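You operate a simulated robot arm through the tools that you are given. There is no shell and no other tool. Be economical: measure what you need, move in short steps, check, and stop when the job is done.

You run a simulated two-armed robot. Do the job below in one go: nothing can be reset, and whatever is moved stays where it is left.

JOB
Unlock the small green door, swing it open, then shut and bolt it.
Fine: leave the key at OPEN. Where these are worked on the way, their far stop is far enough and under half their travel is too little: small green door.

Only the result counts: the job must be done as asked and must still hold three seconds after the hand-in. Knocking over, shifting, dropping, spilling or breaking anything else fails it.

ROBOT AND FRAMES
Two 7-joint arms with two-finger grippers on one trunk, hanging from a carriage that runs on a gantry, over the field with the corners [-520, -182], [1289, -1907], [2104, -1053], [295, 672] (x, y) and turns from -344 to 344 degrees about z. Base frame: it is fixed where the carriage stands at the start and does not move with it; the origin is on the floor, on the carriage's upright axis, x ahead of it, y to its left, z up. Units: mm, degrees, N and s.
The left shoulder is at the start at [0, 236, 1565], the right one opposite. With the tool pointing down near the work surface each hand reaches from about 100 to 720 mm from the robot's upright axis, wherever it stands, measured 20 degrees to its own side. Places, roughly: door key [2800, -500, 1000]; door lever [2700, -500, 1200]; small green door [2900, -500, 1200]. Payload 3.43 kg a hand.
The tool frame of a hand sits at the grasp point between the pads (the TCP): z along the fingers, y along the line on which they close. The tips reach 30 mm beyond it. Largest opening 104 mm; the body of the gripper starts 57 mm behind the TCP.
Orientation is that of the tool frame in the base frame, as a unit quaternion [x, y, z, w]. With the fingers straight down and closing along the base's y, the tool's x points along the base's -x, its y along +y and its z along -z.

CONTROLS
- The arms move only by the tool send_rows. It takes "left_commands", "right_commands" or both (then of equal length, played together; a hand with none holds still); each is a list of rows, each a list of 7 numbers: the shift along the base's x, y, z in mm, then the turn, a rotation vector about the base's x, y, z in rad, then the gripper command, from -1 (fully open) to 1 (shut), values between in proportion. In form: [[tx, ty, tz, ax, ay, az, grip], ...]. A call has 1 to 12 rows; each row is the pose to reach, as a shift and turn from the pose commanded when the call began. Each row takes 0.2 s and may step no farther than 50 mm and 8.6 degrees from the row before; otherwise, or with a gripper value out of range, the whole call is refused. A pose out of reach is approached as far as the arm can. The call stops where the force on the tool passes 70 N (or 10 N more than at its start, if that is more) or the arm is blocked; 0.2 s more then pass. The fingers move at their own pace (about 45 mm/s each) and stop on an object; they squeeze with about 36 N. The grip force told is the motor's: it shows also when the fingers shut on nothing. Time passes only in rows, and 0.2 s behind the last, so rows that repeat a pose let the fingers close. The reply holds the time, the measured pose of the TCP, the force on the tool along the base axes, the opening and the grip force, in the units named above and with some noise, with the torque about the TCP (base axes, N m) and any sound that the robot's microphone picked up.
- Cameras (640 x 400 px; columns grow to the right, rows downward): "scene" is now at [277.9, 10.8, 1700.6]; the picture's right is [0.12, -0.99, 0.00], its down [-0.76, -0.09, -0.65] and it looks along [0.64, 0.08, -0.76] (base axes); focal length 268 px, centre (320, 200). "left" rides on the left gripper at [67, -18, -90] in its tool frame; the picture's right is [0.25, 0.97, 0.00], its down [-0.73, 0.19, -0.66] and it looks along [-0.64, 0.17, 0.75] (tool axes); focal length 218 px, centre (320, 200). "right" rides on the right gripper at [67, 18, -90] in its tool frame; the picture's right is [-0.25, 0.97, 0.00], its down [-0.73, -0.19, -0.66] and it looks along [-0.64, -0.17, 0.75] (tool axes); focal length 218 px, centre (320, 200). There is no depth. A picture from a camera that has moved, and an enlarged one, comes with that camera's place and axes in the base frame and with its lens.
- snapshot(camera): a new picture of that camera. It takes no simulated time.
- raise_lower(by): slides the trunk up (or, below 0, down) by that many mm; the arms and the scene camera ride with it, the base frame stays. It gives what a move gives, with no picture.
- roll_base(legs): drives the robot by 1 to 6 legs, each [ahead, left, turn to the left] in mm, mm and degrees, along the robot's own axes; the way and the turn of a leg run together, so that a leg with both is an arc; at most 1500 mm and 180 degrees a leg. The arms and the cameras ride along, it lands a little off, and it stops where it bumps. It keeps to its track: a leg is cut to what the track allows. It gives what a move gives.
- turn_head(pan, tilt): turns the head with the scene camera to pan (to the left, within 86 degrees either way) and tilt (down, from -29 to 69), counted from straight ahead of the robot. It gives what a move gives.
- enlarge(camera, box): a new picture of the part [left, top, right, bottom] of that camera's present view, enlarged. It takes no simulated time.
- close_job(): hands the job in; it is judged then, once.

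Work in short steps. Places have to be worked out from the pictures, the camera data and where the tool is seen: move nearer, look again, correct. Check each grasp and each placing, and mend what went wrong. You have 135 turns and 102 pictures in all, those below and enlarged ones among them. Open the grippers and draw the arms clear of the work before you hand the job in, unless the task says otherwise; then end with one line.

The tools are called after "Request:" as a command line: name --argument value ..., lists and objects as JSON in quotes. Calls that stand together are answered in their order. send_rows: Moves the arms, as the interface text tells. Its arguments: {"type":"object","properties":{"left_commands":{"type":"array","items":{"type":"array","items":{"type":"number"}}},"right_commands":{"type":"array","items":{"type":"array","items":{"type":"number"}}}},"required":[]} The other tools are called the same way: raise_lower (by) slides the trunk up or down; roll_base (legs) drives the base; turn_head (pan, tilt) turns the head that bears the scene camera; snapshot (camera) takes a picture; enlarge (camera, box) takes an enlarged picture of a part of a camera's view; close_job () hands the job in.

At the start:

```text
time_s: 0.0
left_eef_pos: [436.9, 191.8, 1210.7]
left_ee_rot: [0.001, 1.0, 0.0, 0.0]
left_ft_force: [-0.4, -0.6, 1.7]
left_wrist_torque: [0.01, 0.01, -0.03]
left_width: 104.3
left_grip_force: 0.0
right_eef_pos: [511.8, -198.8, 1229.6]
right_ee_rot: [0.0, 1.0, 0.0, -0.001]
right_ft_force: [0.5, 0.1, 0.5]
right_wrist_torque: [0.01, 0.01, -0.01]
right_width: 103.9
right_grip_force: 0.2
trunk travel left (down, up): [-475.0, 165.0]
robot x, y, heading: [-1.6, 0.1, -0.1]
head pan, tilt: [6.7, 49.6]
```

scene: 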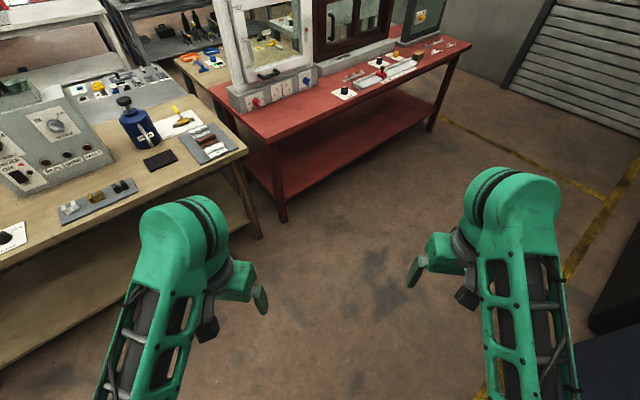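
right: 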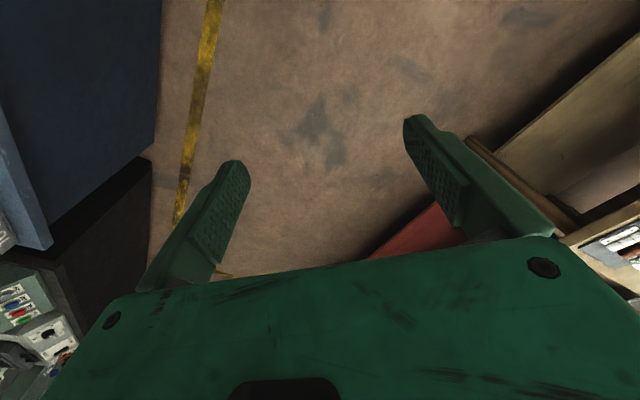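
left: 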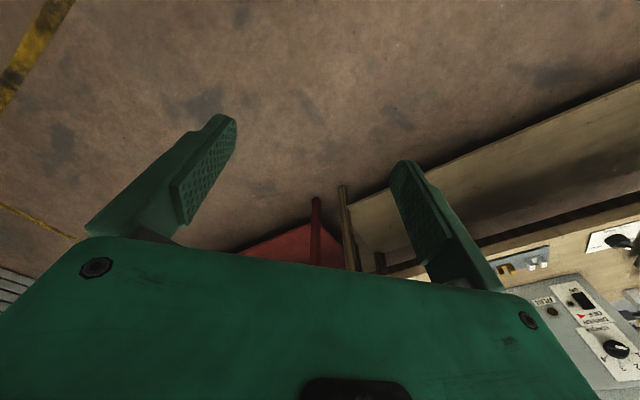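

The work is ahead at about x 2800, on the red bench; I turn the head up to look towards it.

Request:
turn_head --pan -10 --tilt 15

Request:
snapshot --camera "scene"

```text
time_s: 1.0
left_eef_pos: [435.8, 191.4, 1210.5]
left_ee_rot: [-0.001, 1.0, 0.0, 0.0]
left_ft_force: [-0.1, 0.2, 0.2]
left_wrist_torque: [-0.05, -0.01, -0.02]
left_width: 103.6
left_grip_force: 0.0
right_eef_pos: [512.8, -197.3, 1229.4]
right_ee_rot: [0.0, 1.0, 0.001, 0.0]
right_ft_force: [-0.2, -1.3, 0.0]
right_wrist_torque: [0.0, -0.03, -0.01]
right_width: 103.8
right_grip_force: 0.1
trunk travel left (down, up): [-475.0, 165.0]
robot x, y, heading: [2.4, 1.2, -0.2]
head pan, tilt: [-10.0, 15.0]
```

```text
98 pictures are left
camera scene: at [293.1, -14.5, 1753.7], right [-0.17, -0.98, 0.0], down [-0.26, 0.04, -0.97], along [0.95, -0.17, -0.26], focal length 268 px, centre (320, 200)
```

scene: 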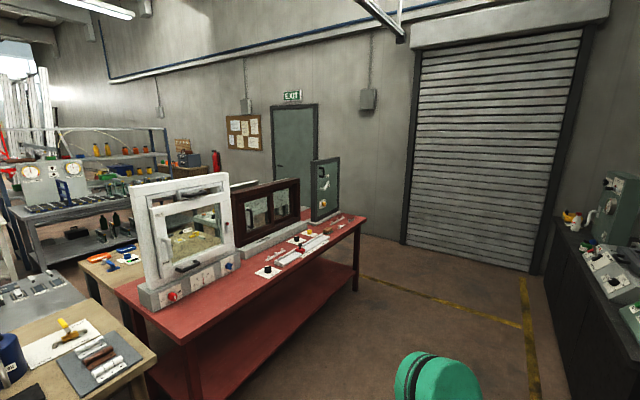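

Request:
enlarge --camera "scene" --box '[220, 140, 380, 260]'

```text
3.33 times, centred on (300, 200) of scene
camera zoom: at [293.1, -14.5, 1753.7], right [-0.17, -0.98, 0.0], down [-0.26, 0.04, -0.97], along [0.95, -0.17, -0.26], focal length 894 px, centre (387, 200)
```

zoom: 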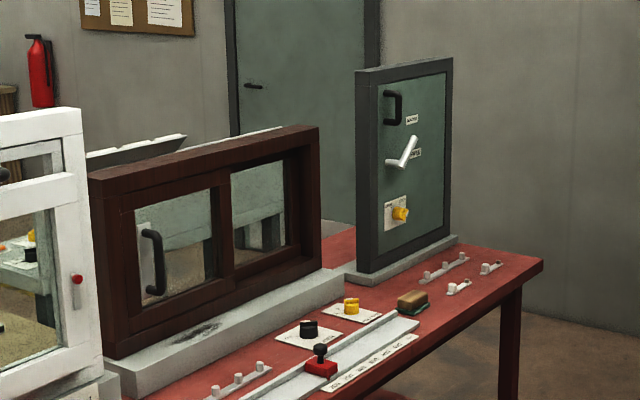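

The green door stands at about (2770, -530) facing roughly [-0.69, -0.72]. I drive to a spot before it, inside the field, and turn to face it.

Request:
roll_base --legs '[[925, -600, 0], [900, -600, 0], [0, 0, 46]]'

Request:
turn_head --pan 0 --tilt 35

Request:
snapshot --camera "scene"

```text
time_s: 13.8
left_eef_pos: [1991.4, -730.8, 1210.3]
left_ee_rot: [-0.39, 0.921, 0.0, 0.0]
left_ft_force: [0.2, -0.1, -0.2]
left_wrist_torque: [0.01, 0.02, 0.01]
left_width: 103.8
left_grip_force: 0.0
right_eef_pos: [2325.4, -947.2, 1229.2]
right_ee_rot: [-0.389, 0.921, 0.0, 0.0]
right_ft_force: [-0.3, 0.3, 0.4]
right_wrist_torque: [0.02, 0.02, -0.01]
right_width: 103.8
right_grip_force: 0.0
trunk travel left (down, up): [-475.0, 165.0]
robot x, y, heading: [1825.2, -1172.7, 45.7]
head pan, tilt: [-10.0, 15.0]
```

```text
time_s: 14.6
left_eef_pos: [1991.9, -732.1, 1210.1]
left_ee_rot: [-0.39, 0.921, -0.001, 0.0]
left_ft_force: [0.4, 0.3, 0.4]
left_wrist_torque: [-0.01, 0.01, 0.01]
left_width: 104.3
left_grip_force: 0.1
right_eef_pos: [2323.9, -946.2, 1228.4]
right_ee_rot: [-0.389, 0.921, 0.0, 0.0]
right_ft_force: [0.1, -0.4, 0.1]
right_wrist_torque: [-0.02, 0.0, 0.02]
right_width: 104.1
right_grip_force: 0.0
trunk travel left (down, up): [-475.0, 165.0]
robot x, y, heading: [1826.5, -1178.2, 45.9]
head pan, tilt: [0.0, 35.0]
```

```text
96 pictures are left
camera scene: at [2027.6, -968.9, 1721.9], right [0.72, -0.7, 0.0], down [-0.4, -0.41, -0.82], along [0.57, 0.59, -0.57], focal length 268 px, centre (320, 200)
```

scene: 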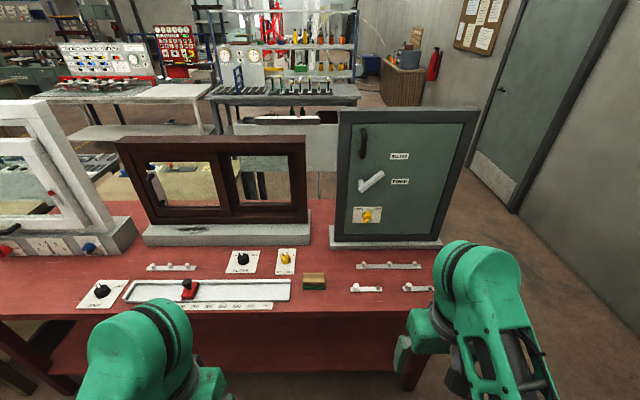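

Request:
enlarge --camera "scene" --box '[320, 95, 480, 255]'

Request:
enlarge --camera "scene" --box '[340, 170, 420, 230]'

```text
2.50 times, centred on (400, 175) of scene
camera zoom: at [2027.6, -968.9, 1721.9], right [0.72, -0.7, 0.0], down [-0.4, -0.41, -0.82], along [0.57, 0.59, -0.57], focal length 671 px, centre (120, 262)
```

zoom: 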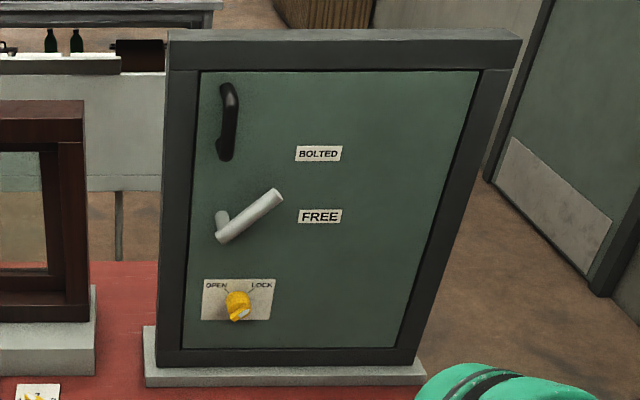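

```text
6.67 times, centred on (380, 200) of scene
camera zoom: at [2027.6, -968.9, 1721.9], right [0.72, -0.7, 0.0], down [-0.4, -0.41, -0.82], along [0.57, 0.59, -0.57], focal length 1788 px, centre (-80, 200)
```

zoom: 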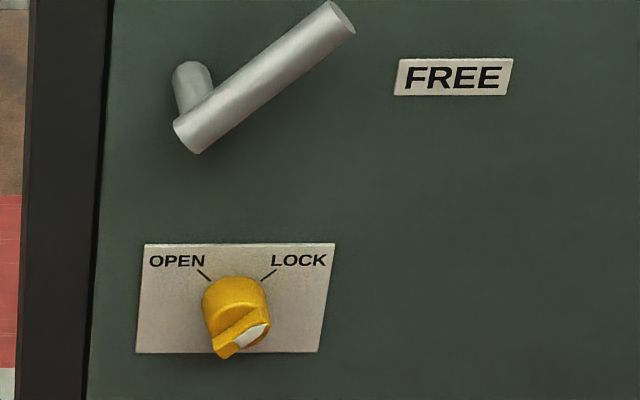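

The key (yellow) seems to point to LOCK, the lever up to BOLTED; the hinge seems to be on the right. I turn the right hand to point horizontally at the door (rotation about the door's right-hand direction).

Request:
send_rows --right_commands '[[0, 0, 0, 0.1033, -0.0985, 0, 0], [0, 0, 0, 0.2067, -0.1971, 0, 0], [0, 0, 0, 0.31, -0.2956, 0, 0], [0, 0, 0, 0.4134, -0.3941, 0, 0], [0, 0, 0, 0.5167, -0.4927, 0, 0], [0, 0, 0, 0.62, -0.5912, 0, 0], [0, 0, 0, 0.7234, -0.6897, 0, 0], [0, 0, 0, 0.8267, -0.7883, 0, 0], [0, 0, 0, 0.9301, -0.8868, 0, 0], [0, 0, 0, 1.0334, -0.9853, 0, 0], [0, 0, 0, 1.1368, -1.0839, 0, 0], [0, 0, 0, 1.1368, -1.0839, 0, 0]]'

Request:
snapshot --camera "right"

```text
time_s: 17.2
left_eef_pos: [1992.3, -730.0, 1210.8]
left_ee_rot: [-0.389, 0.921, 0.0, 0.0]
left_ft_force: [-1.3, 0.1, -1.0]
left_wrist_torque: [0.02, 0.02, 0.04]
left_width: 104.1
left_grip_force: 0.0
right_eef_pos: [2343.5, -955.2, 1285.5]
right_ee_rot: [-0.298, 0.662, 0.254, 0.639]
right_ft_force: [0.6, -0.5, -0.4]
right_wrist_torque: [0.01, 0.02, -0.01]
right_width: 51.9
right_grip_force: 0.0
right hand out of reach, approached as far as the arm can: row 10, 11, 12
trunk travel left (down, up): [-475.0, 165.0]
robot x, y, heading: [1826.6, -1175.1, 45.7]
head pan, tilt: [0.0, 35.0]
```

```text
93 pictures are left
camera right: at [2268.3, -1011.0, 1222.5], right [-0.7, 0.69, 0.21], down [-0.31, -0.55, 0.77], along [0.65, 0.47, 0.6], focal length 218 px, centre (320, 200)
```

right: 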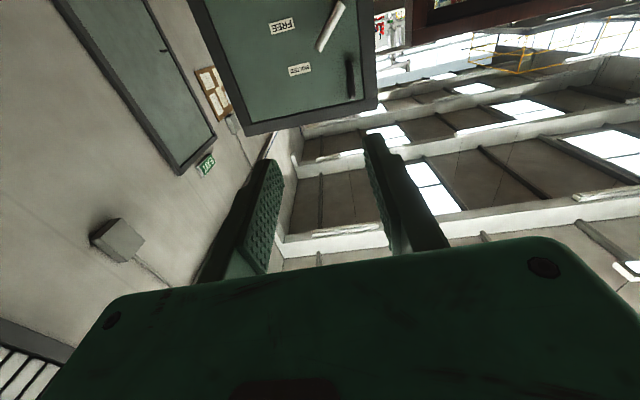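

The right hand is nearly horizontal. I raise the left hand and draw it back so it stays clear of the bench when the trunk goes down, and drive closer.

Request:
send_rows --left_commands '[[-20, -20, 38, 0, 0, 0, 0], [-40, -40, 76, 0, 0, 0, 0], [-50, -50, 120, 0, 0, 0, 0], [-55, -55, 165, 0, 0, 0, 0], [-60, -60, 210, 0, 0, 0, 0]]'

Request:
roll_base --legs '[[200, -60, 0.7]]'

Request:
raise_lower --by -250

Request:
turn_head --pan 0 --tilt 25

Request:
snapshot --camera "scene"

```text
time_s: 18.4
left_eef_pos: [1982.9, -742.5, 1213.9]
left_ee_rot: [-0.389, 0.921, 0.001, 0.002]
left_ft_force: [0.1, 0.1, 0.1]
left_wrist_torque: [-0.04, -0.01, 0.0]
left_width: 52.0
left_grip_force: 0.2
left hand out of reach, approached as far as the arm can: row 1, 2, 3, 4, 5
right_eef_pos: [2343.2, -953.2, 1284.7]
right_ee_rot: [-0.299, 0.662, 0.253, 0.638]
right_ft_force: [-0.7, 0.4, 0.1]
right_wrist_torque: [-0.01, -0.01, 0.03]
right_width: 52.1
right_grip_force: 0.1
trunk travel left (down, up): [-475.0, 165.0]
robot x, y, heading: [1824.4, -1175.5, 46.0]
head pan, tilt: [0.0, 35.0]
```

```text
time_s: 20.1
left_eef_pos: [2160.0, -638.1, 1214.8]
left_ee_rot: [-0.393, 0.919, 0.0, 0.0]
left_ft_force: [0.0, -0.6, 0.2]
left_wrist_torque: [0.0, 0.02, -0.03]
left_width: 51.8
left_grip_force: 0.1
right_eef_pos: [2524.1, -844.2, 1285.1]
right_ee_rot: [-0.303, 0.661, 0.257, 0.637]
right_ft_force: [-0.1, -0.1, -0.3]
right_wrist_torque: [-0.02, -0.02, 0.01]
right_width: 51.9
right_grip_force: 0.0
trunk travel left (down, up): [-475.0, 165.0]
robot x, y, heading: [2007.6, -1074.0, 46.4]
head pan, tilt: [0.0, 35.0]
```

```text
time_s: 22.7
left_eef_pos: [2161.5, -638.2, 965.4]
left_ee_rot: [-0.394, 0.919, 0.0, 0.002]
left_ft_force: [-0.2, 0.1, -0.9]
left_wrist_torque: [-0.01, 0.0, 0.03]
left_width: 51.9
left_grip_force: 0.1
right_eef_pos: [2523.9, -844.0, 1034.9]
right_ee_rot: [-0.302, 0.66, 0.258, 0.637]
right_ft_force: [1.1, 0.1, -1.0]
right_wrist_torque: [-0.01, 0.02, 0.0]
right_width: 52.1
right_grip_force: 0.0
trunk travel left (down, up): [-225.0, 415.0]
robot x, y, heading: [2004.8, -1076.1, 46.5]
head pan, tilt: [0.0, 35.0]
```

```text
time_s: 23.4
left_eef_pos: [2160.5, -637.3, 964.1]
left_ee_rot: [-0.394, 0.919, 0.001, 0.0]
left_ft_force: [1.7, -0.8, 0.3]
left_wrist_torque: [0.06, 0.0, 0.04]
left_width: 52.1
left_grip_force: 0.0
right_eef_pos: [2523.8, -845.1, 1034.5]
right_ee_rot: [-0.304, 0.66, 0.259, 0.637]
right_ft_force: [-0.3, -0.1, 0.5]
right_wrist_torque: [0.01, -0.03, 0.0]
right_width: 52.1
right_grip_force: 0.0
trunk travel left (down, up): [-225.0, 415.0]
robot x, y, heading: [2009.0, -1073.3, 46.5]
head pan, tilt: [0.0, 25.0]
```

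```text
92 pictures are left
camera scene: at [2210.8, -860.1, 1487.5], right [0.72, -0.69, 0.0], down [-0.29, -0.31, -0.91], along [0.62, 0.66, -0.42], focal length 268 px, centre (320, 200)
```

scene: 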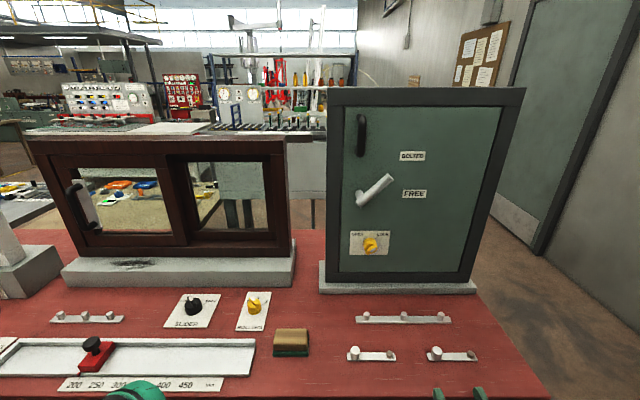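

I take a closer look at the key and lever from here.

Request:
enlarge --camera "scene" --box '[335, 165, 415, 265]'

Request:
enlarge --camera "scene" --box '[345, 225, 393, 260]'

Request:
enlarge --camera "scene" --box '[310, 75, 540, 305]'

```text
4.00 times, centred on (375, 215) of scene
camera zoom: at [2210.8, -860.1, 1487.5], right [0.72, -0.69, 0.0], down [-0.29, -0.31, -0.91], along [0.62, 0.66, -0.42], focal length 1073 px, centre (100, 140)
```

zoom: 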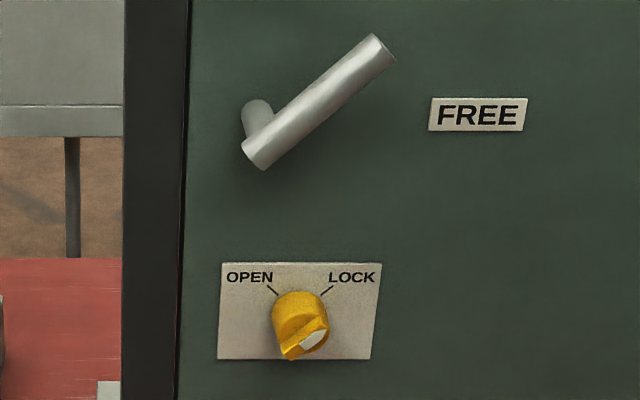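

```text
11.43 times, centred on (369, 242) of scene
camera zoom: at [2210.8, -860.1, 1487.5], right [0.72, -0.69, 0.0], down [-0.29, -0.31, -0.91], along [0.62, 0.66, -0.42], focal length 3066 px, centre (-240, -286)
```

zoom: 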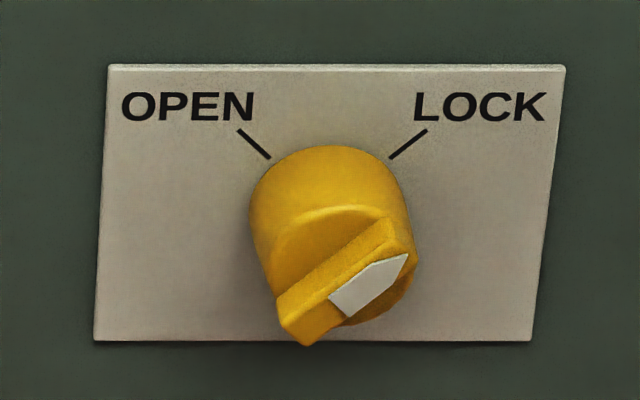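

```text
1.74 times, centred on (425, 190) of scene
camera zoom: at [2210.8, -860.1, 1487.5], right [0.72, -0.69, 0.0], down [-0.29, -0.31, -0.91], along [0.62, 0.66, -0.42], focal length 466 px, centre (137, 217)
```

zoom: 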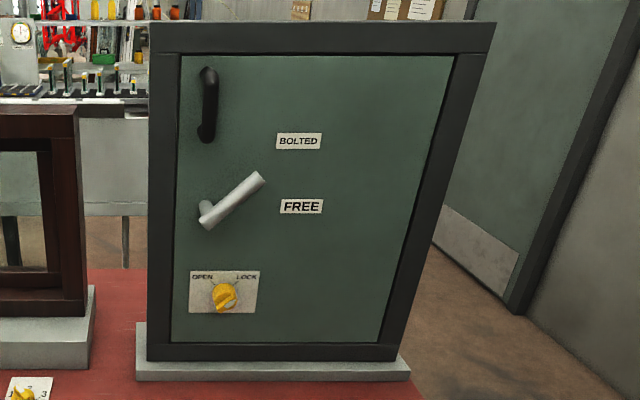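

The key points to LOCK at about (u 2335, n 1545, z 1045) in bench axes. I bring the right hand in front of it, rolled 45° so the fingers lie across the key's bar.

Request:
send_rows --right_commands '[[19, 35, 2, 0.0774, 0.0811, 0, -0.2], [38, 71, 4, 0.155, 0.162, 0, -0.2], [57, 106, 6, 0.232, 0.243, 0, -0.2], [76, 141, 8, 0.31, 0.325, 0, -0.2], [94, 176, 10, 0.387, 0.406, 0, -0.2], [113, 212, 12, 0.465, 0.487, 0, -0.2], [132, 247, 15, 0.542, 0.568, 0, -0.2], [132, 247, 15, 0.542, 0.568, 0, -0.2]]'

Request:
snapshot --camera "right"

Request:
snapshot --camera "scene"

```text
time_s: 25.2
left_eef_pos: [2160.7, -639.4, 963.3]
left_ee_rot: [-0.394, 0.919, 0.0, 0.001]
left_ft_force: [0.4, 0.0, -0.5]
left_wrist_torque: [-0.01, -0.04, -0.02]
left_width: 52.1
left_grip_force: 0.1
right_eef_pos: [2616.3, -770.0, 1201.3]
right_ee_rot: [-0.209, 0.751, 0.369, 0.507]
right_ft_force: [-0.4, -0.1, -1.0]
right_wrist_torque: [-0.03, -0.01, -0.01]
right_width: 62.3
right_grip_force: 0.0
right hand out of reach, approached as far as the arm can: row 1, 2, 3, 4, 5, 6, 7, 8
trunk travel left (down, up): [-225.0, 415.0]
robot x, y, heading: [2006.5, -1071.3, 46.5]
head pan, tilt: [0.0, 25.0]
```

```text
88 pictures are left
camera right: at [2523.3, -824.1, 1164.8], right [-0.57, 0.6, 0.56], down [0.02, -0.67, 0.74], along [0.82, 0.43, 0.36], focal length 218 px, centre (320, 200)
```

right: 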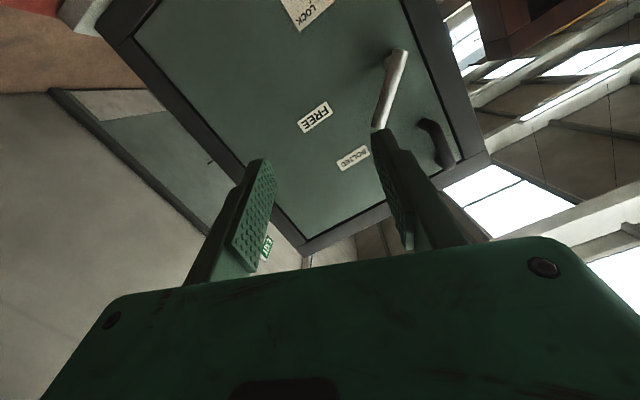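

```text
87 pictures are left
camera scene: at [2210.3, -860.2, 1487.4], right [0.72, -0.69, 0.0], down [-0.29, -0.31, -0.91], along [0.62, 0.66, -0.42], focal length 268 px, centre (320, 200)
```

scene: 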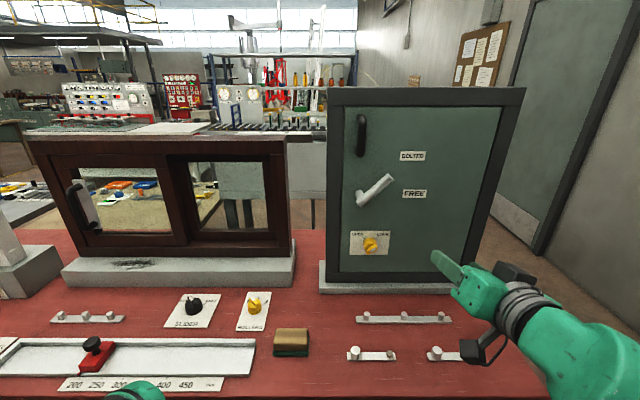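

The arm hit a limit in that pose. I try a more stretched, unrolled level pose further ahead to find a reachable way.

Request:
send_rows --right_commands '[[17, 25, -10, -0.015, -0.082, -0.01, -0.2], [35, 51, -20, -0.03, -0.164, -0.02, -0.2], [52, 76, -30, -0.045, -0.246, -0.03, -0.2], [70, 102, -40, -0.06, -0.328, -0.04, -0.2], [87, 127, -51, -0.072, -0.41, -0.05, -0.2], [87, 127, -51, -0.072, -0.41, -0.05, -0.2]]'

```text
time_s: 26.6
left_eef_pos: [2160.5, -638.7, 963.5]
left_ee_rot: [-0.394, 0.919, 0.001, 0.001]
left_ft_force: [-0.8, 0.1, 0.2]
left_wrist_torque: [-0.01, -0.01, -0.03]
left_width: 51.9
left_grip_force: 0.2
right_eef_pos: [2688.8, -651.2, 1159.9]
right_ee_rot: [-0.29, 0.651, 0.27, 0.648]
right_ft_force: [-0.3, -0.4, -0.7]
right_wrist_torque: [0.0, -0.01, 0.0]
right_width: 62.3
right_grip_force: 0.1
right hand out of reach, approached as far as the arm can: row 2, 3, 4, 5, 6
trunk travel left (down, up): [-225.0, 415.0]
robot x, y, heading: [2009.5, -1073.9, 46.6]
head pan, tilt: [0.0, 25.0]
```

Level orientation works when stretched (n≈1384, z 1160). I lower the trunk 100 mm to come to the key's height.

Request:
raise_lower --by -100

Request:
snapshot --camera "scene"

Request:
snapshot --camera "right"

```text
time_s: 27.9
left_eef_pos: [2161.2, -637.9, 864.5]
left_ee_rot: [-0.394, 0.919, 0.001, 0.002]
left_ft_force: [0.1, -0.2, -0.6]
left_wrist_torque: [0.01, 0.0, 0.01]
left_width: 52.0
left_grip_force: 0.0
right_eef_pos: [2689.6, -650.6, 1062.0]
right_ee_rot: [-0.289, 0.651, 0.27, 0.648]
right_ft_force: [0.2, 0.1, -0.2]
right_wrist_torque: [0.0, 0.01, -0.02]
right_width: 62.4
right_grip_force: 0.0
trunk travel left (down, up): [-125.0, 515.0]
robot x, y, heading: [2010.1, -1077.6, 46.4]
head pan, tilt: [0.0, 25.0]
```

```text
86 pictures are left
camera scene: at [2210.9, -860.0, 1387.6], right [0.72, -0.69, 0.0], down [-0.29, -0.31, -0.91], along [0.62, 0.66, -0.42], focal length 268 px, centre (320, 200)
```

scene: 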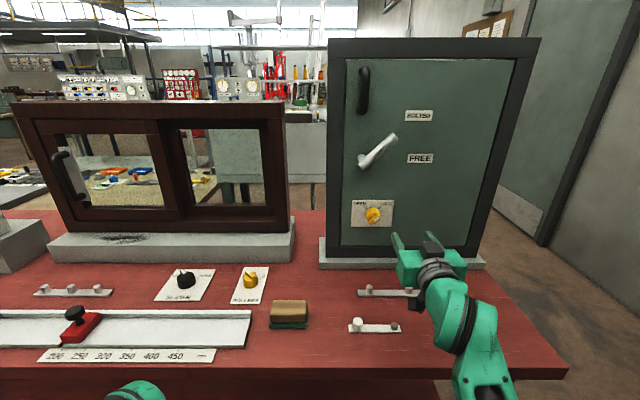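

```text
85 pictures are left
camera right: at [2615.4, -706.0, 995.5], right [-0.7, 0.67, 0.23], down [-0.32, -0.59, 0.74], along [0.63, 0.45, 0.63], focal length 218 px, centre (320, 200)
```

right: 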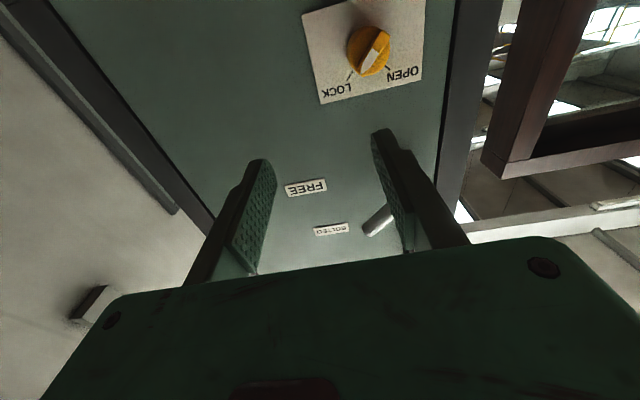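

Triangulating both pictures puts the key front at u 2337, n 1568, z 1032. I shift the hand onto its axis, at a standoff, with the 45° roll.

Request:
send_rows --right_commands '[[0, 14, -5, 0.0774, 0.0811, 0, -0.2], [0, 28, -10, 0.155, 0.162, 0, -0.2], [0, 42, -15, 0.232, 0.243, 0, -0.2], [0, 56, -20, 0.31, 0.325, 0, -0.2], [0, 70, -25, 0.387, 0.406, 0, -0.2], [0, 83, -30, 0.465, 0.487, 0, -0.2], [0, 83, -30, 0.542, 0.568, 0, -0.2], [0, 83, -30, 0.542, 0.568, 0, -0.2]]'

Request:
snapshot --camera "right"

```text
time_s: 29.7
left_eef_pos: [2160.6, -637.7, 863.7]
left_ee_rot: [-0.395, 0.919, 0.001, 0.001]
left_ft_force: [0.5, -0.5, 0.3]
left_wrist_torque: [-0.04, -0.04, 0.03]
left_width: 52.0
left_grip_force: 0.2
right_eef_pos: [2666.2, -716.9, 1135.5]
right_ee_rot: [-0.226, 0.72, 0.344, 0.558]
right_ft_force: [1.2, 0.1, -0.1]
right_wrist_torque: [0.0, -0.02, 0.01]
right_width: 62.5
right_grip_force: 0.0
right hand out of reach, approached as far as the arm can: row 1, 2, 3, 4, 5, 6, 7, 8
trunk travel left (down, up): [-125.0, 515.0]
robot x, y, heading: [2008.6, -1073.4, 46.2]
head pan, tilt: [0.0, 25.0]
```

```text
84 pictures are left
camera right: at [2576.8, -768.8, 1088.3], right [-0.62, 0.63, 0.48], down [-0.09, -0.66, 0.75], along [0.78, 0.42, 0.46], focal length 218 px, centre (320, 200)
```

right: 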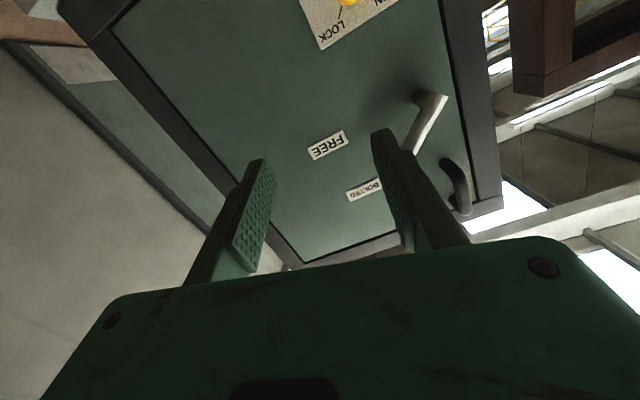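

The pose is limited by wrist pitch; a lower shoulder should help. I lower the trunk fully and retry from there.

Request:
raise_lower --by -120

Request:
send_rows --right_commands '[[-5, 20, 5, 0.0, 0.0, 0, -0.2], [-10, 40, 10, 0.0, 0.0, 0, -0.2], [-10, 60, 16, 0.0, 0.0, 0, -0.2], [-5, 80, 22, 0, 0, 0, -0.2], [0, 110, 22, 0, 0, 0, -0.2], [0, 110, 22, 0, 0, 0, -0.2]]'

```text
time_s: 31.2
left_eef_pos: [2161.0, -638.9, 744.8]
left_ee_rot: [-0.393, 0.92, 0.001, 0.002]
left_ft_force: [0.6, 0.4, -0.4]
left_wrist_torque: [0.0, -0.01, 0.03]
left_width: 52.2
left_grip_force: 0.1
right_eef_pos: [2666.5, -716.3, 1015.1]
right_ee_rot: [-0.226, 0.72, 0.344, 0.558]
right_ft_force: [-0.6, -0.3, 0.7]
right_wrist_torque: [0.0, -0.05, -0.02]
right_width: 62.5
right_grip_force: 0.0
trunk travel left (down, up): [-5.0, 635.0]
robot x, y, heading: [2011.0, -1071.0, 46.5]
head pan, tilt: [0.0, 25.0]
```

```text
time_s: 32.6
left_eef_pos: [2160.0, -638.8, 744.6]
left_ee_rot: [-0.394, 0.919, 0.0, 0.001]
left_ft_force: [0.3, 0.4, 0.5]
left_wrist_torque: [0.02, -0.02, -0.04]
left_width: 52.3
left_grip_force: 0.0
right_eef_pos: [2679.0, -649.7, 1048.5]
right_ee_rot: [-0.249, 0.719, 0.34, 0.553]
right_ft_force: [0.3, 0.1, 0.2]
right_wrist_torque: [0.0, -0.01, 0.0]
right_width: 62.2
right_grip_force: 0.0
right hand out of reach, approached as far as the arm can: row 1, 2, 3, 4, 5, 6
trunk travel left (down, up): [-5.0, 635.0]
robot x, y, heading: [2006.5, -1075.7, 46.5]
head pan, tilt: [0.0, 25.0]
```

The roll in that sense sticks. I test the other sense (−roll) to learn the arm's range.

Request:
send_rows --right_commands '[[0, 0, 0, -0.08, -0.085, 0, -0.2], [0, 0, 0, -0.16, -0.17, 0, -0.2], [0, 0, 0, -0.24, -0.255, 0, -0.2], [0, 0, 0, -0.32, -0.34, 0, -0.2], [0, 0, 0, -0.4, -0.425, 0, -0.2], [0, 0, 0, -0.48, -0.51, 0, -0.2], [0, 0, 0, -0.56, -0.595, 0, -0.2], [0, 0, 0, -0.64, -0.68, 0, -0.2], [0, 0, 0, -0.72, -0.765, 0, -0.2], [0, 0, 0, -0.72, -0.765, 0, -0.2]]'

Request:
snapshot --camera "scene"

```text
time_s: 34.8
left_eef_pos: [2161.7, -637.5, 743.7]
left_ee_rot: [-0.394, 0.919, 0.0, 0.001]
left_ft_force: [0.9, 0.1, 0.0]
left_wrist_torque: [0.01, 0.0, 0.0]
left_width: 52.0
left_grip_force: 0.0
right_eef_pos: [2681.3, -649.4, 1048.3]
right_ee_rot: [-0.532, 0.537, -0.044, 0.654]
right_ft_force: [0.0, 0.3, 0.3]
right_wrist_torque: [-0.02, -0.01, 0.02]
right_width: 62.1
right_grip_force: 0.1
trunk travel left (down, up): [-5.0, 635.0]
robot x, y, heading: [2005.6, -1075.5, 46.3]
head pan, tilt: [0.0, 25.0]
```

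```text
83 pictures are left
camera scene: at [2210.9, -860.1, 1267.6], right [0.72, -0.69, 0.0], down [-0.29, -0.31, -0.91], along [0.62, 0.66, -0.42], focal length 268 px, centre (320, 200)
```

scene: 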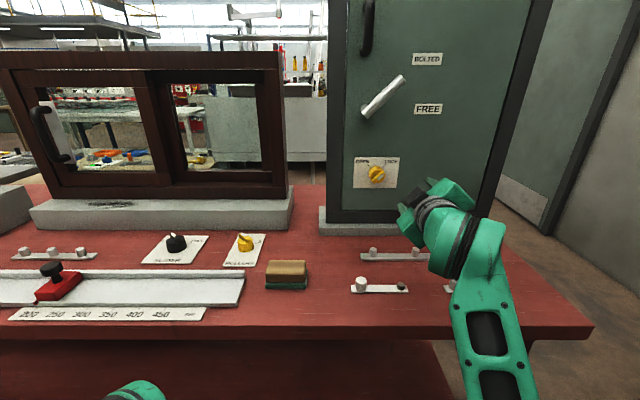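

A −48° roll is free, so I'll grip the key at zero roll: closing on the 45° bar turns it upright, then I roll the hand on towards OPEN. I move in front of the key.

Request:
send_rows --right_commands '[[6, 17, -2, 0.1, 0.069, 0.004, -0.2], [13, 35, -5, 0.2, 0.139, 0.008, -0.2], [19, 52, -7, 0.302, 0.208, 0.012, -0.2], [26, 70, -9, 0.402, 0.278, 0.016, -0.2], [32, 87, -11, 0.503, 0.347, 0.02, -0.2], [39, 105, -14, 0.604, 0.417, 0.024, -0.2], [45, 122, -16, 0.704, 0.486, 0.028, -0.2], [45, 122, -16, 0.704, 0.486, 0.028, -0.2]]'

Request:
snapshot --camera "scene"

Request:
snapshot --camera "right"

```text
time_s: 36.6
left_eef_pos: [2160.3, -636.2, 744.7]
left_ee_rot: [-0.394, 0.919, 0.001, 0.001]
left_ft_force: [-0.1, 0.7, -0.7]
left_wrist_torque: [-0.02, -0.01, -0.03]
left_width: 51.8
left_grip_force: 0.0
right_eef_pos: [2712.2, -580.2, 1035.4]
right_ee_rot: [-0.305, 0.644, 0.268, 0.648]
right_ft_force: [0.3, 0.8, -0.1]
right_wrist_torque: [-0.01, 0.02, -0.02]
right_width: 62.4
right_grip_force: 0.0
right hand out of reach, approached as far as the arm can: row 6, 7, 8
trunk travel left (down, up): [-5.0, 635.0]
robot x, y, heading: [2004.3, -1073.6, 46.6]
head pan, tilt: [0.0, 25.0]
```

```text
82 pictures are left
camera scene: at [2211.0, -859.3, 1267.7], right [0.72, -0.69, 0.0], down [-0.29, -0.31, -0.91], along [0.62, 0.66, -0.42], focal length 268 px, centre (320, 200)
```

scene: 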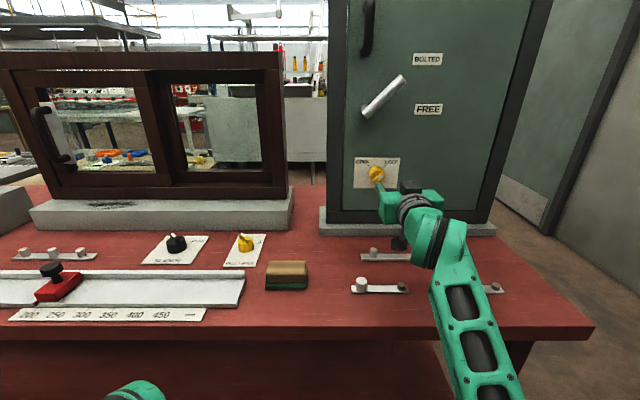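

```text
81 pictures are left
camera right: at [2641.0, -637.8, 968.6], right [-0.72, 0.66, 0.2], down [-0.32, -0.58, 0.75], along [0.61, 0.48, 0.63], focal length 218 px, centre (320, 200)
```

right: 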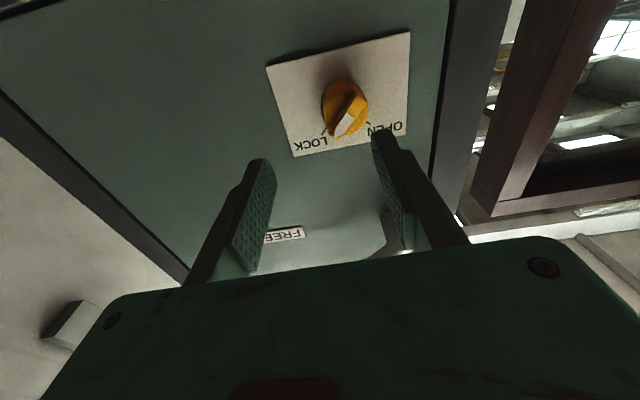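

The key checks at u 2337, n≈1565, z 1035. The arm is at its forward limit, so I first pull the left hand back from the bench edge, then drive closer.

Request:
send_rows --left_commands '[[-20, -21, -10, 0, 0, 0, 0], [-40, -42, -20, 0, 0, 0, 0], [-55, -58, -30, 0, 0, 0, 0], [-55, -58, -30, 0, 0, 0, 0]]'

Request:
roll_base --legs '[[45, 26, 0]]'

Request:
snapshot --camera "right"

```text
time_s: 37.6
left_eef_pos: [2106.6, -695.0, 712.4]
left_ee_rot: [-0.394, 0.919, 0.0, 0.001]
left_ft_force: [0.6, 0.5, -0.6]
left_wrist_torque: [0.01, -0.01, 0.0]
left_width: 52.3
left_grip_force: 0.1
right_eef_pos: [2713.0, -580.7, 1034.3]
right_ee_rot: [-0.306, 0.644, 0.267, 0.648]
right_ft_force: [-0.9, -0.2, 0.3]
right_wrist_torque: [-0.01, -0.02, -0.01]
right_width: 62.5
right_grip_force: 0.0
trunk travel left (down, up): [-5.0, 635.0]
robot x, y, heading: [2007.4, -1074.1, 46.3]
head pan, tilt: [0.0, 25.0]
```

```text
time_s: 38.5
left_eef_pos: [2118.5, -646.3, 712.1]
left_ee_rot: [-0.395, 0.919, 0.0, 0.001]
left_ft_force: [-1.0, 0.0, 0.0]
left_wrist_torque: [0.01, 0.03, 0.0]
left_width: 51.8
left_grip_force: 0.1
right_eef_pos: [2724.6, -532.3, 1033.8]
right_ee_rot: [-0.306, 0.644, 0.267, 0.648]
right_ft_force: [-0.6, 1.2, 0.7]
right_wrist_torque: [0.0, 0.03, -0.03]
right_width: 62.5
right_grip_force: 0.1
trunk travel left (down, up): [-5.0, 635.0]
robot x, y, heading: [2019.0, -1025.0, 46.6]
head pan, tilt: [0.0, 25.0]
```

```text
80 pictures are left
camera right: at [2652.5, -589.0, 967.6], right [-0.72, 0.66, 0.2], down [-0.32, -0.58, 0.75], along [0.61, 0.48, 0.63], focal length 218 px, centre (320, 200)
```

right: 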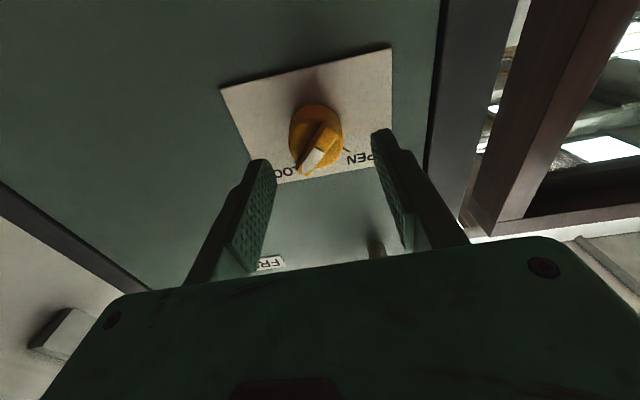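

Aligned in u and z; tips are just short of the key. I creep ahead 28 mm with the base.

Request:
roll_base --legs '[[28, 0, 0]]'

Request:
snapshot --camera "right"

Request:
enlarge --camera "scene" --box '[330, 140, 450, 230]'

```text
time_s: 39.4
left_eef_pos: [2135.5, -628.7, 712.4]
left_ee_rot: [-0.395, 0.919, 0.0, 0.001]
left_ft_force: [-0.5, -0.7, -0.4]
left_wrist_torque: [0.04, 0.02, 0.0]
left_width: 51.8
left_grip_force: 0.0
right_eef_pos: [2741.2, -514.6, 1032.7]
right_ee_rot: [-0.306, 0.645, 0.267, 0.647]
right_ft_force: [-0.4, -1.3, -0.7]
right_wrist_torque: [0.01, -0.01, 0.0]
right_width: 62.4
right_grip_force: 0.1
trunk travel left (down, up): [-5.0, 635.0]
robot x, y, heading: [2040.5, -1005.3, 46.3]
head pan, tilt: [0.0, 25.0]
```

```text
79 pictures are left
camera right: at [2669.6, -571.2, 965.6], right [-0.72, 0.66, 0.2], down [-0.32, -0.58, 0.75], along [0.61, 0.48, 0.63], focal length 218 px, centre (320, 200)
```

right: 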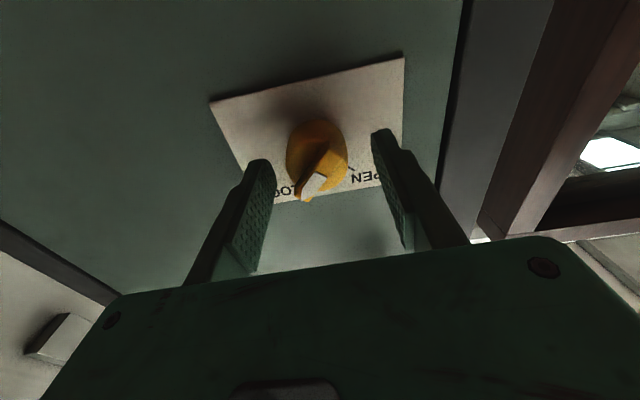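

```text
4.44 times, centred on (390, 185) of scene
camera zoom: at [2240.2, -792.3, 1266.9], right [0.73, -0.69, 0.0], down [-0.29, -0.31, -0.91], along [0.62, 0.66, -0.42], focal length 1192 px, centre (9, 267)
```

zoom: 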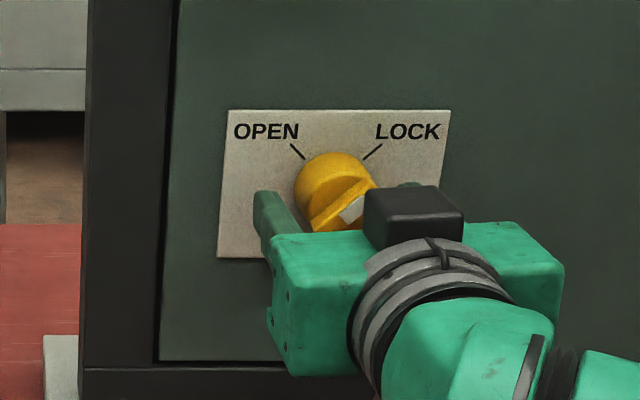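

The tips already straddle the front ~15 mm of the key. I close the fingers here.

Request:
send_rows --right_commands '[[4, 4, 0, 0, 0, 0, 0.3], [4, 4, 0, 0, 0, 0, 1], [4, 4, 0, 0, 0, 0, 1], [4, 4, 0, 0, 0, 0, 1], [4, 4, 0, 0, 0, 0, 1]]'

Request:
snapshot --camera "right"

Request:
enlarge --camera "scene" --box '[330, 140, 450, 230]'

```text
time_s: 40.6
left_eef_pos: [2138.8, -628.3, 713.1]
left_ee_rot: [-0.395, 0.919, 0.0, 0.001]
left_ft_force: [-0.7, -0.1, -0.1]
left_wrist_torque: [0.01, -0.02, -0.01]
left_width: 52.2
left_grip_force: 0.1
right_eef_pos: [2748.2, -509.7, 1033.2]
right_ee_rot: [-0.307, 0.644, 0.267, 0.648]
right_ft_force: [6.9, -5.5, 1.1]
right_wrist_torque: [0.09, -0.06, -0.47]
right_width: 37.6
right_grip_force: 44.6
trunk travel left (down, up): [-5.0, 635.0]
robot x, y, heading: [2038.0, -1003.2, 46.7]
head pan, tilt: [0.0, 25.0]
```

```text
77 pictures are left
camera right: at [2676.9, -567.1, 968.0], right [-0.72, 0.66, 0.2], down [-0.32, -0.58, 0.75], along [0.61, 0.48, 0.63], focal length 218 px, centre (320, 200)
```

right: 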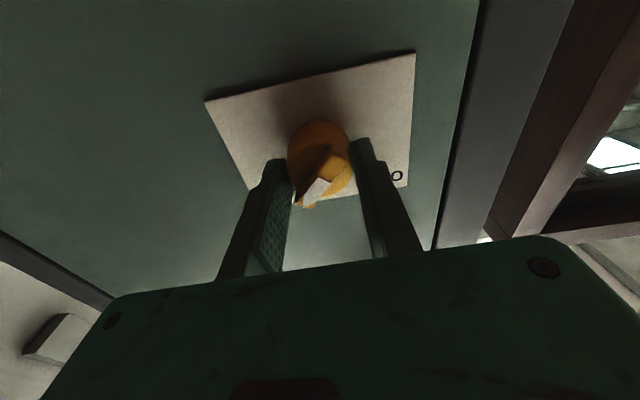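

```text
4.44 times, centred on (390, 185) of scene
camera zoom: at [2242.6, -791.6, 1267.6], right [0.73, -0.69, 0.0], down [-0.29, -0.31, -0.91], along [0.62, 0.66, -0.42], focal length 1192 px, centre (9, 267)
```

zoom: 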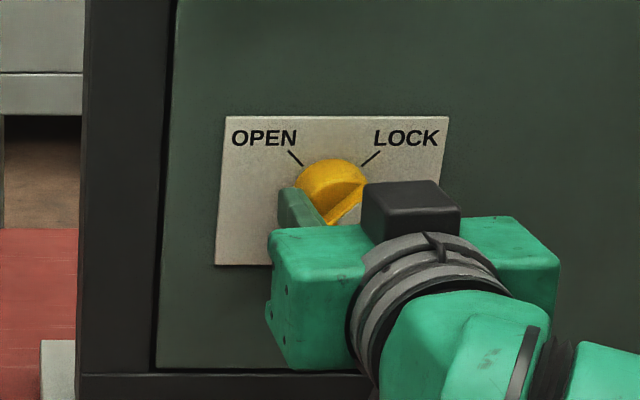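

The fingers hold the knob (37.6 mm). I twist counter-clockwise (seen from the front) by about 90° in place.

Request:
send_rows --right_commands '[[0, 0, 0, -0.1, -0.105, 0, 1], [0, 0, 0, -0.2, -0.21, 0, 1], [0, 0, 0, -0.3, -0.315, 0, 1], [0, 0, 0, -0.4, -0.42, 0, 1], [0, 0, 0, -0.5, -0.525, 0, 1], [0, 0, 0, -0.6, -0.63, 0, 1], [0, 0, 0, -0.7, -0.735, 0, 1], [0, 0, 0, -0.8, -0.84, 0, 1], [0, 0, 0, -0.9, -0.945, 0, 1], [0, 0, 0, -1.0, -1.05, 0, 1], [0, 0, 0, -1.08, -1.134, 0, 1]]'

Request:
enlarge --camera "scene" --box '[330, 140, 450, 230]'

```text
time_s: 43.0
left_eef_pos: [2136.9, -627.2, 713.4]
left_ee_rot: [-0.394, 0.919, -0.001, 0.001]
left_ft_force: [-0.4, -0.3, 0.5]
left_wrist_torque: [0.01, -0.01, -0.01]
left_width: 51.8
left_grip_force: 0.0
right_eef_pos: [2747.8, -507.2, 1033.8]
right_ee_rot: [0.668, -0.255, 0.28, -0.641]
right_ft_force: [4.6, -1.7, 2.1]
right_wrist_torque: [0.83, 0.1, 0.06]
right_width: 37.7
right_grip_force: 45.1
trunk travel left (down, up): [-5.0, 635.0]
robot x, y, heading: [2035.6, -1004.9, 46.5]
head pan, tilt: [0.0, 25.0]
```

```text
4.44 times, centred on (390, 185) of scene
camera zoom: at [2242.2, -790.9, 1267.7], right [0.73, -0.69, 0.0], down [-0.29, -0.31, -0.91], along [0.62, 0.66, -0.42], focal length 1192 px, centre (9, 267)
```

zoom: 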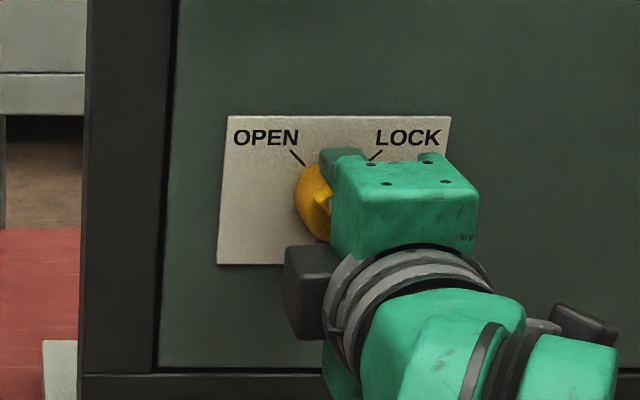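

The torque suggests either a stop or a slip; I look through the wrist camera.

Request:
snapshot --camera "right"

```text
74 pictures are left
camera right: at [2732.6, -618.9, 1021.8], right [-0.16, 0.13, -0.98], down [-0.98, 0.05, 0.17], along [0.07, 0.99, 0.12], focal length 218 px, centre (320, 200)
```

right: 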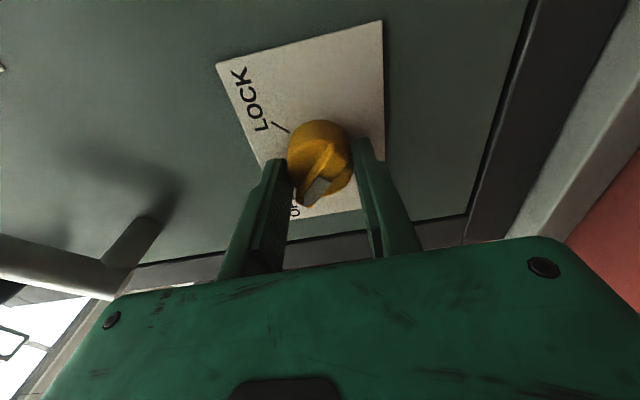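

The key turned with the hand and now points near OPEN. I release, back off with the fingers open and verify.

Request:
send_rows --right_commands '[[0, 0, 0, 0, 0, 0, 0], [0, 0, 0, 0, 0, 0, -0.3], [0, 0, 0, 0, 0, 0, -0.3], [-14, -14, 0, 0, 0, 0, -0.3], [-35, -36, 0, 0, 0, 0, -0.3], [-62, -65, 0, 0, 0, 0, -0.3], [-62, -65, 0, 0, 0, 0, -0.3]]'

Request:
snapshot --camera "right"

Request:
snapshot --camera "scene"

```text
time_s: 44.6
left_eef_pos: [2137.9, -626.0, 714.0]
left_ee_rot: [-0.395, 0.918, 0.0, 0.001]
left_ft_force: [-0.6, -0.2, -0.1]
left_wrist_torque: [0.0, 0.01, 0.0]
left_width: 52.1
left_grip_force: 0.1
right_eef_pos: [2686.6, -572.4, 1034.3]
right_ee_rot: [0.668, -0.255, 0.281, -0.64]
right_ft_force: [0.3, 1.3, 0.0]
right_wrist_torque: [-0.03, 0.01, 0.01]
right_width: 67.6
right_grip_force: 0.0
trunk travel left (down, up): [-5.0, 635.0]
robot x, y, heading: [2040.0, -1004.9, 46.5]
head pan, tilt: [0.0, 25.0]
```

```text
73 pictures are left
camera right: at [2670.6, -685.2, 1022.1], right [-0.16, 0.13, -0.98], down [-0.98, 0.05, 0.17], along [0.07, 0.99, 0.12], focal length 218 px, centre (320, 200)
```

right: 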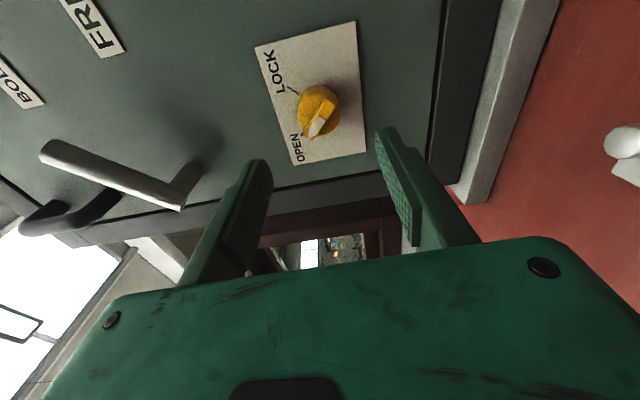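

```text
72 pictures are left
camera scene: at [2242.0, -790.3, 1267.8], right [0.73, -0.69, 0.0], down [-0.29, -0.31, -0.91], along [0.62, 0.66, -0.42], focal length 268 px, centre (320, 200)
```

scene: 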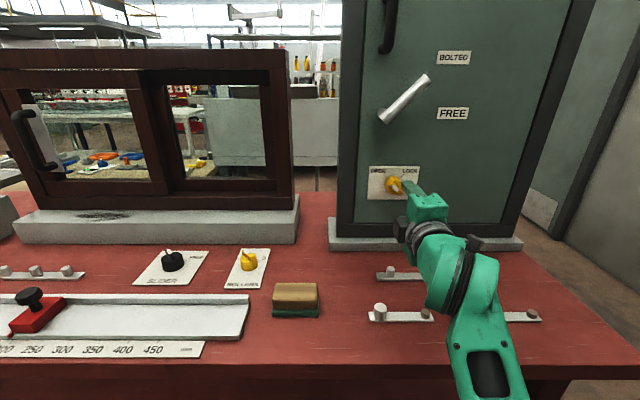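

Request:
enlarge --camera "scene" --box '[362, 160, 426, 205]'

Request:
enlarge --camera "right" --box '[250, 50, 370, 170]'

```text
8.89 times, centred on (394, 182) of scene
camera zoom: at [2242.0, -790.3, 1267.8], right [0.73, -0.69, 0.0], down [-0.29, -0.31, -0.91], along [0.62, 0.66, -0.42], focal length 2384 px, centre (-338, 356)
```

zoom: 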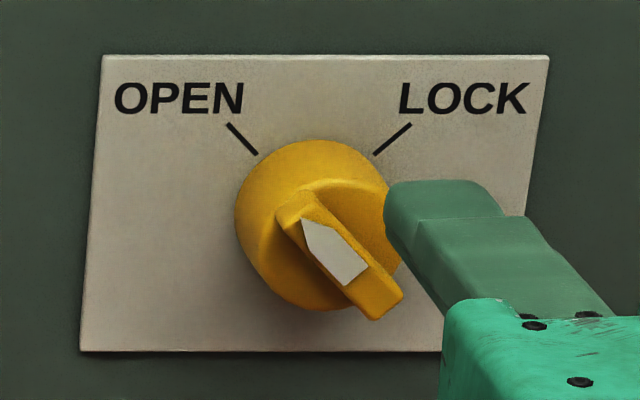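

```text
3.33 times, centred on (310, 110) of right
camera zoom: at [2670.6, -685.2, 1022.1], right [-0.16, 0.13, -0.98], down [-0.98, 0.05, 0.17], along [0.07, 0.99, 0.12], focal length 728 px, centre (353, 500)
```

zoom: 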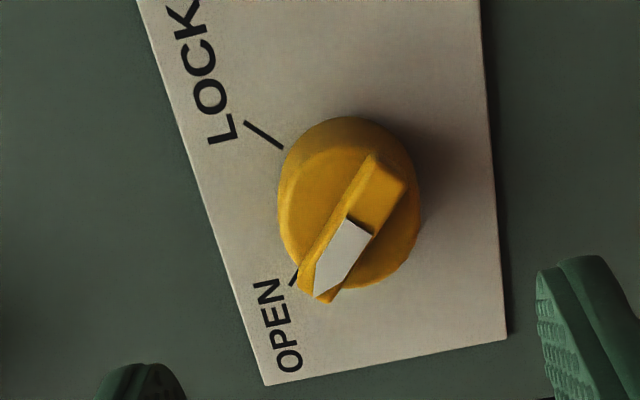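

The key stands at OPEN. The lever runs from about (u 2294, z 1193) to (u 2370, z 1262) at n≈1520. I raise the trunk and close the fingers to push the lever down from above.

Request:
raise_lower --by 250

Request:
send_rows --right_commands '[[8, -8, 12, 0, 0, 0, 1], [16, -15, 25, 0, 0, 0, 1], [17, -16, 40, 0, 0, 0, 1], [17, -16, 40, 0, 0, 0, 1], [17, -16, 40, 0, 0, 0, 1]]'

Request:
snapshot --camera "right"

Request:
snapshot --camera "scene"

```text
time_s: 47.1
left_eef_pos: [2136.4, -625.8, 962.8]
left_ee_rot: [-0.395, 0.919, 0.001, 0.001]
left_ft_force: [0.0, -0.5, -0.3]
left_wrist_torque: [0.0, 0.03, 0.02]
left_width: 51.7
left_grip_force: 0.2
right_eef_pos: [2684.3, -574.2, 1282.8]
right_ee_rot: [0.668, -0.255, 0.281, -0.639]
right_ft_force: [-0.1, -0.3, -0.4]
right_wrist_torque: [-0.02, 0.01, -0.02]
right_width: 67.7
right_grip_force: 0.0
trunk travel left (down, up): [-255.0, 385.0]
robot x, y, heading: [2042.7, -1002.5, 46.5]
head pan, tilt: [0.0, 25.0]
```

```text
time_s: 48.4
left_eef_pos: [2138.1, -626.6, 963.0]
left_ee_rot: [-0.395, 0.919, 0.001, 0.001]
left_ft_force: [-0.2, -0.3, -0.2]
left_wrist_torque: [0.01, 0.0, -0.01]
left_width: 51.7
left_grip_force: 0.1
right_eef_pos: [2702.6, -588.7, 1324.3]
right_ee_rot: [0.669, -0.257, 0.28, -0.638]
right_ft_force: [0.0, -0.2, 0.7]
right_wrist_torque: [0.02, -0.03, 0.02]
right_width: 0.3
right_grip_force: 34.7
trunk travel left (down, up): [-255.0, 385.0]
robot x, y, heading: [2036.3, -1003.0, 46.2]
head pan, tilt: [0.0, 25.0]
```

```text
69 pictures are left
camera right: at [2687.0, -700.6, 1311.7], right [-0.16, 0.13, -0.98], down [-0.98, 0.05, 0.17], along [0.07, 0.99, 0.12], focal length 218 px, centre (320, 200)
```

right: 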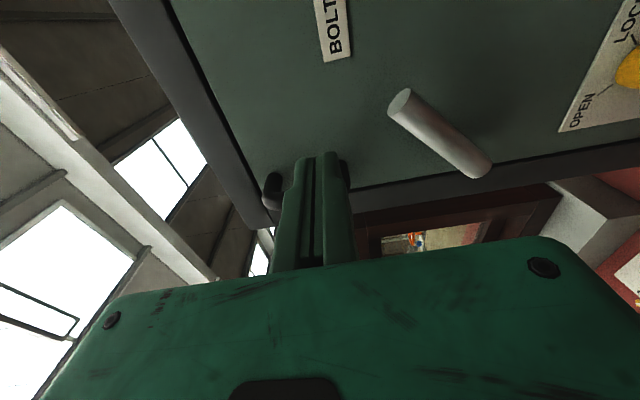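

```text
68 pictures are left
camera scene: at [2241.5, -790.8, 1517.6], right [0.73, -0.69, 0.0], down [-0.29, -0.31, -0.91], along [0.62, 0.66, -0.42], focal length 268 px, centre (320, 200)
```

scene: 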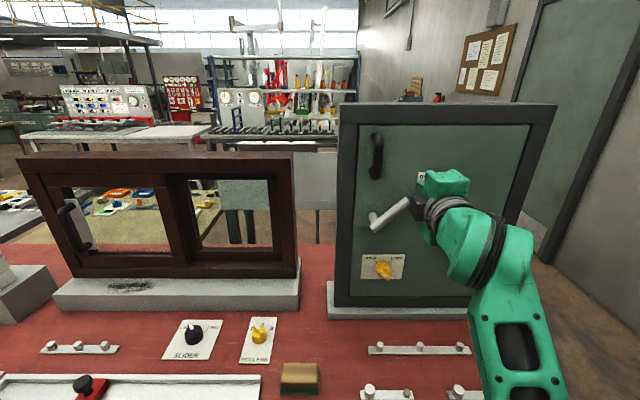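

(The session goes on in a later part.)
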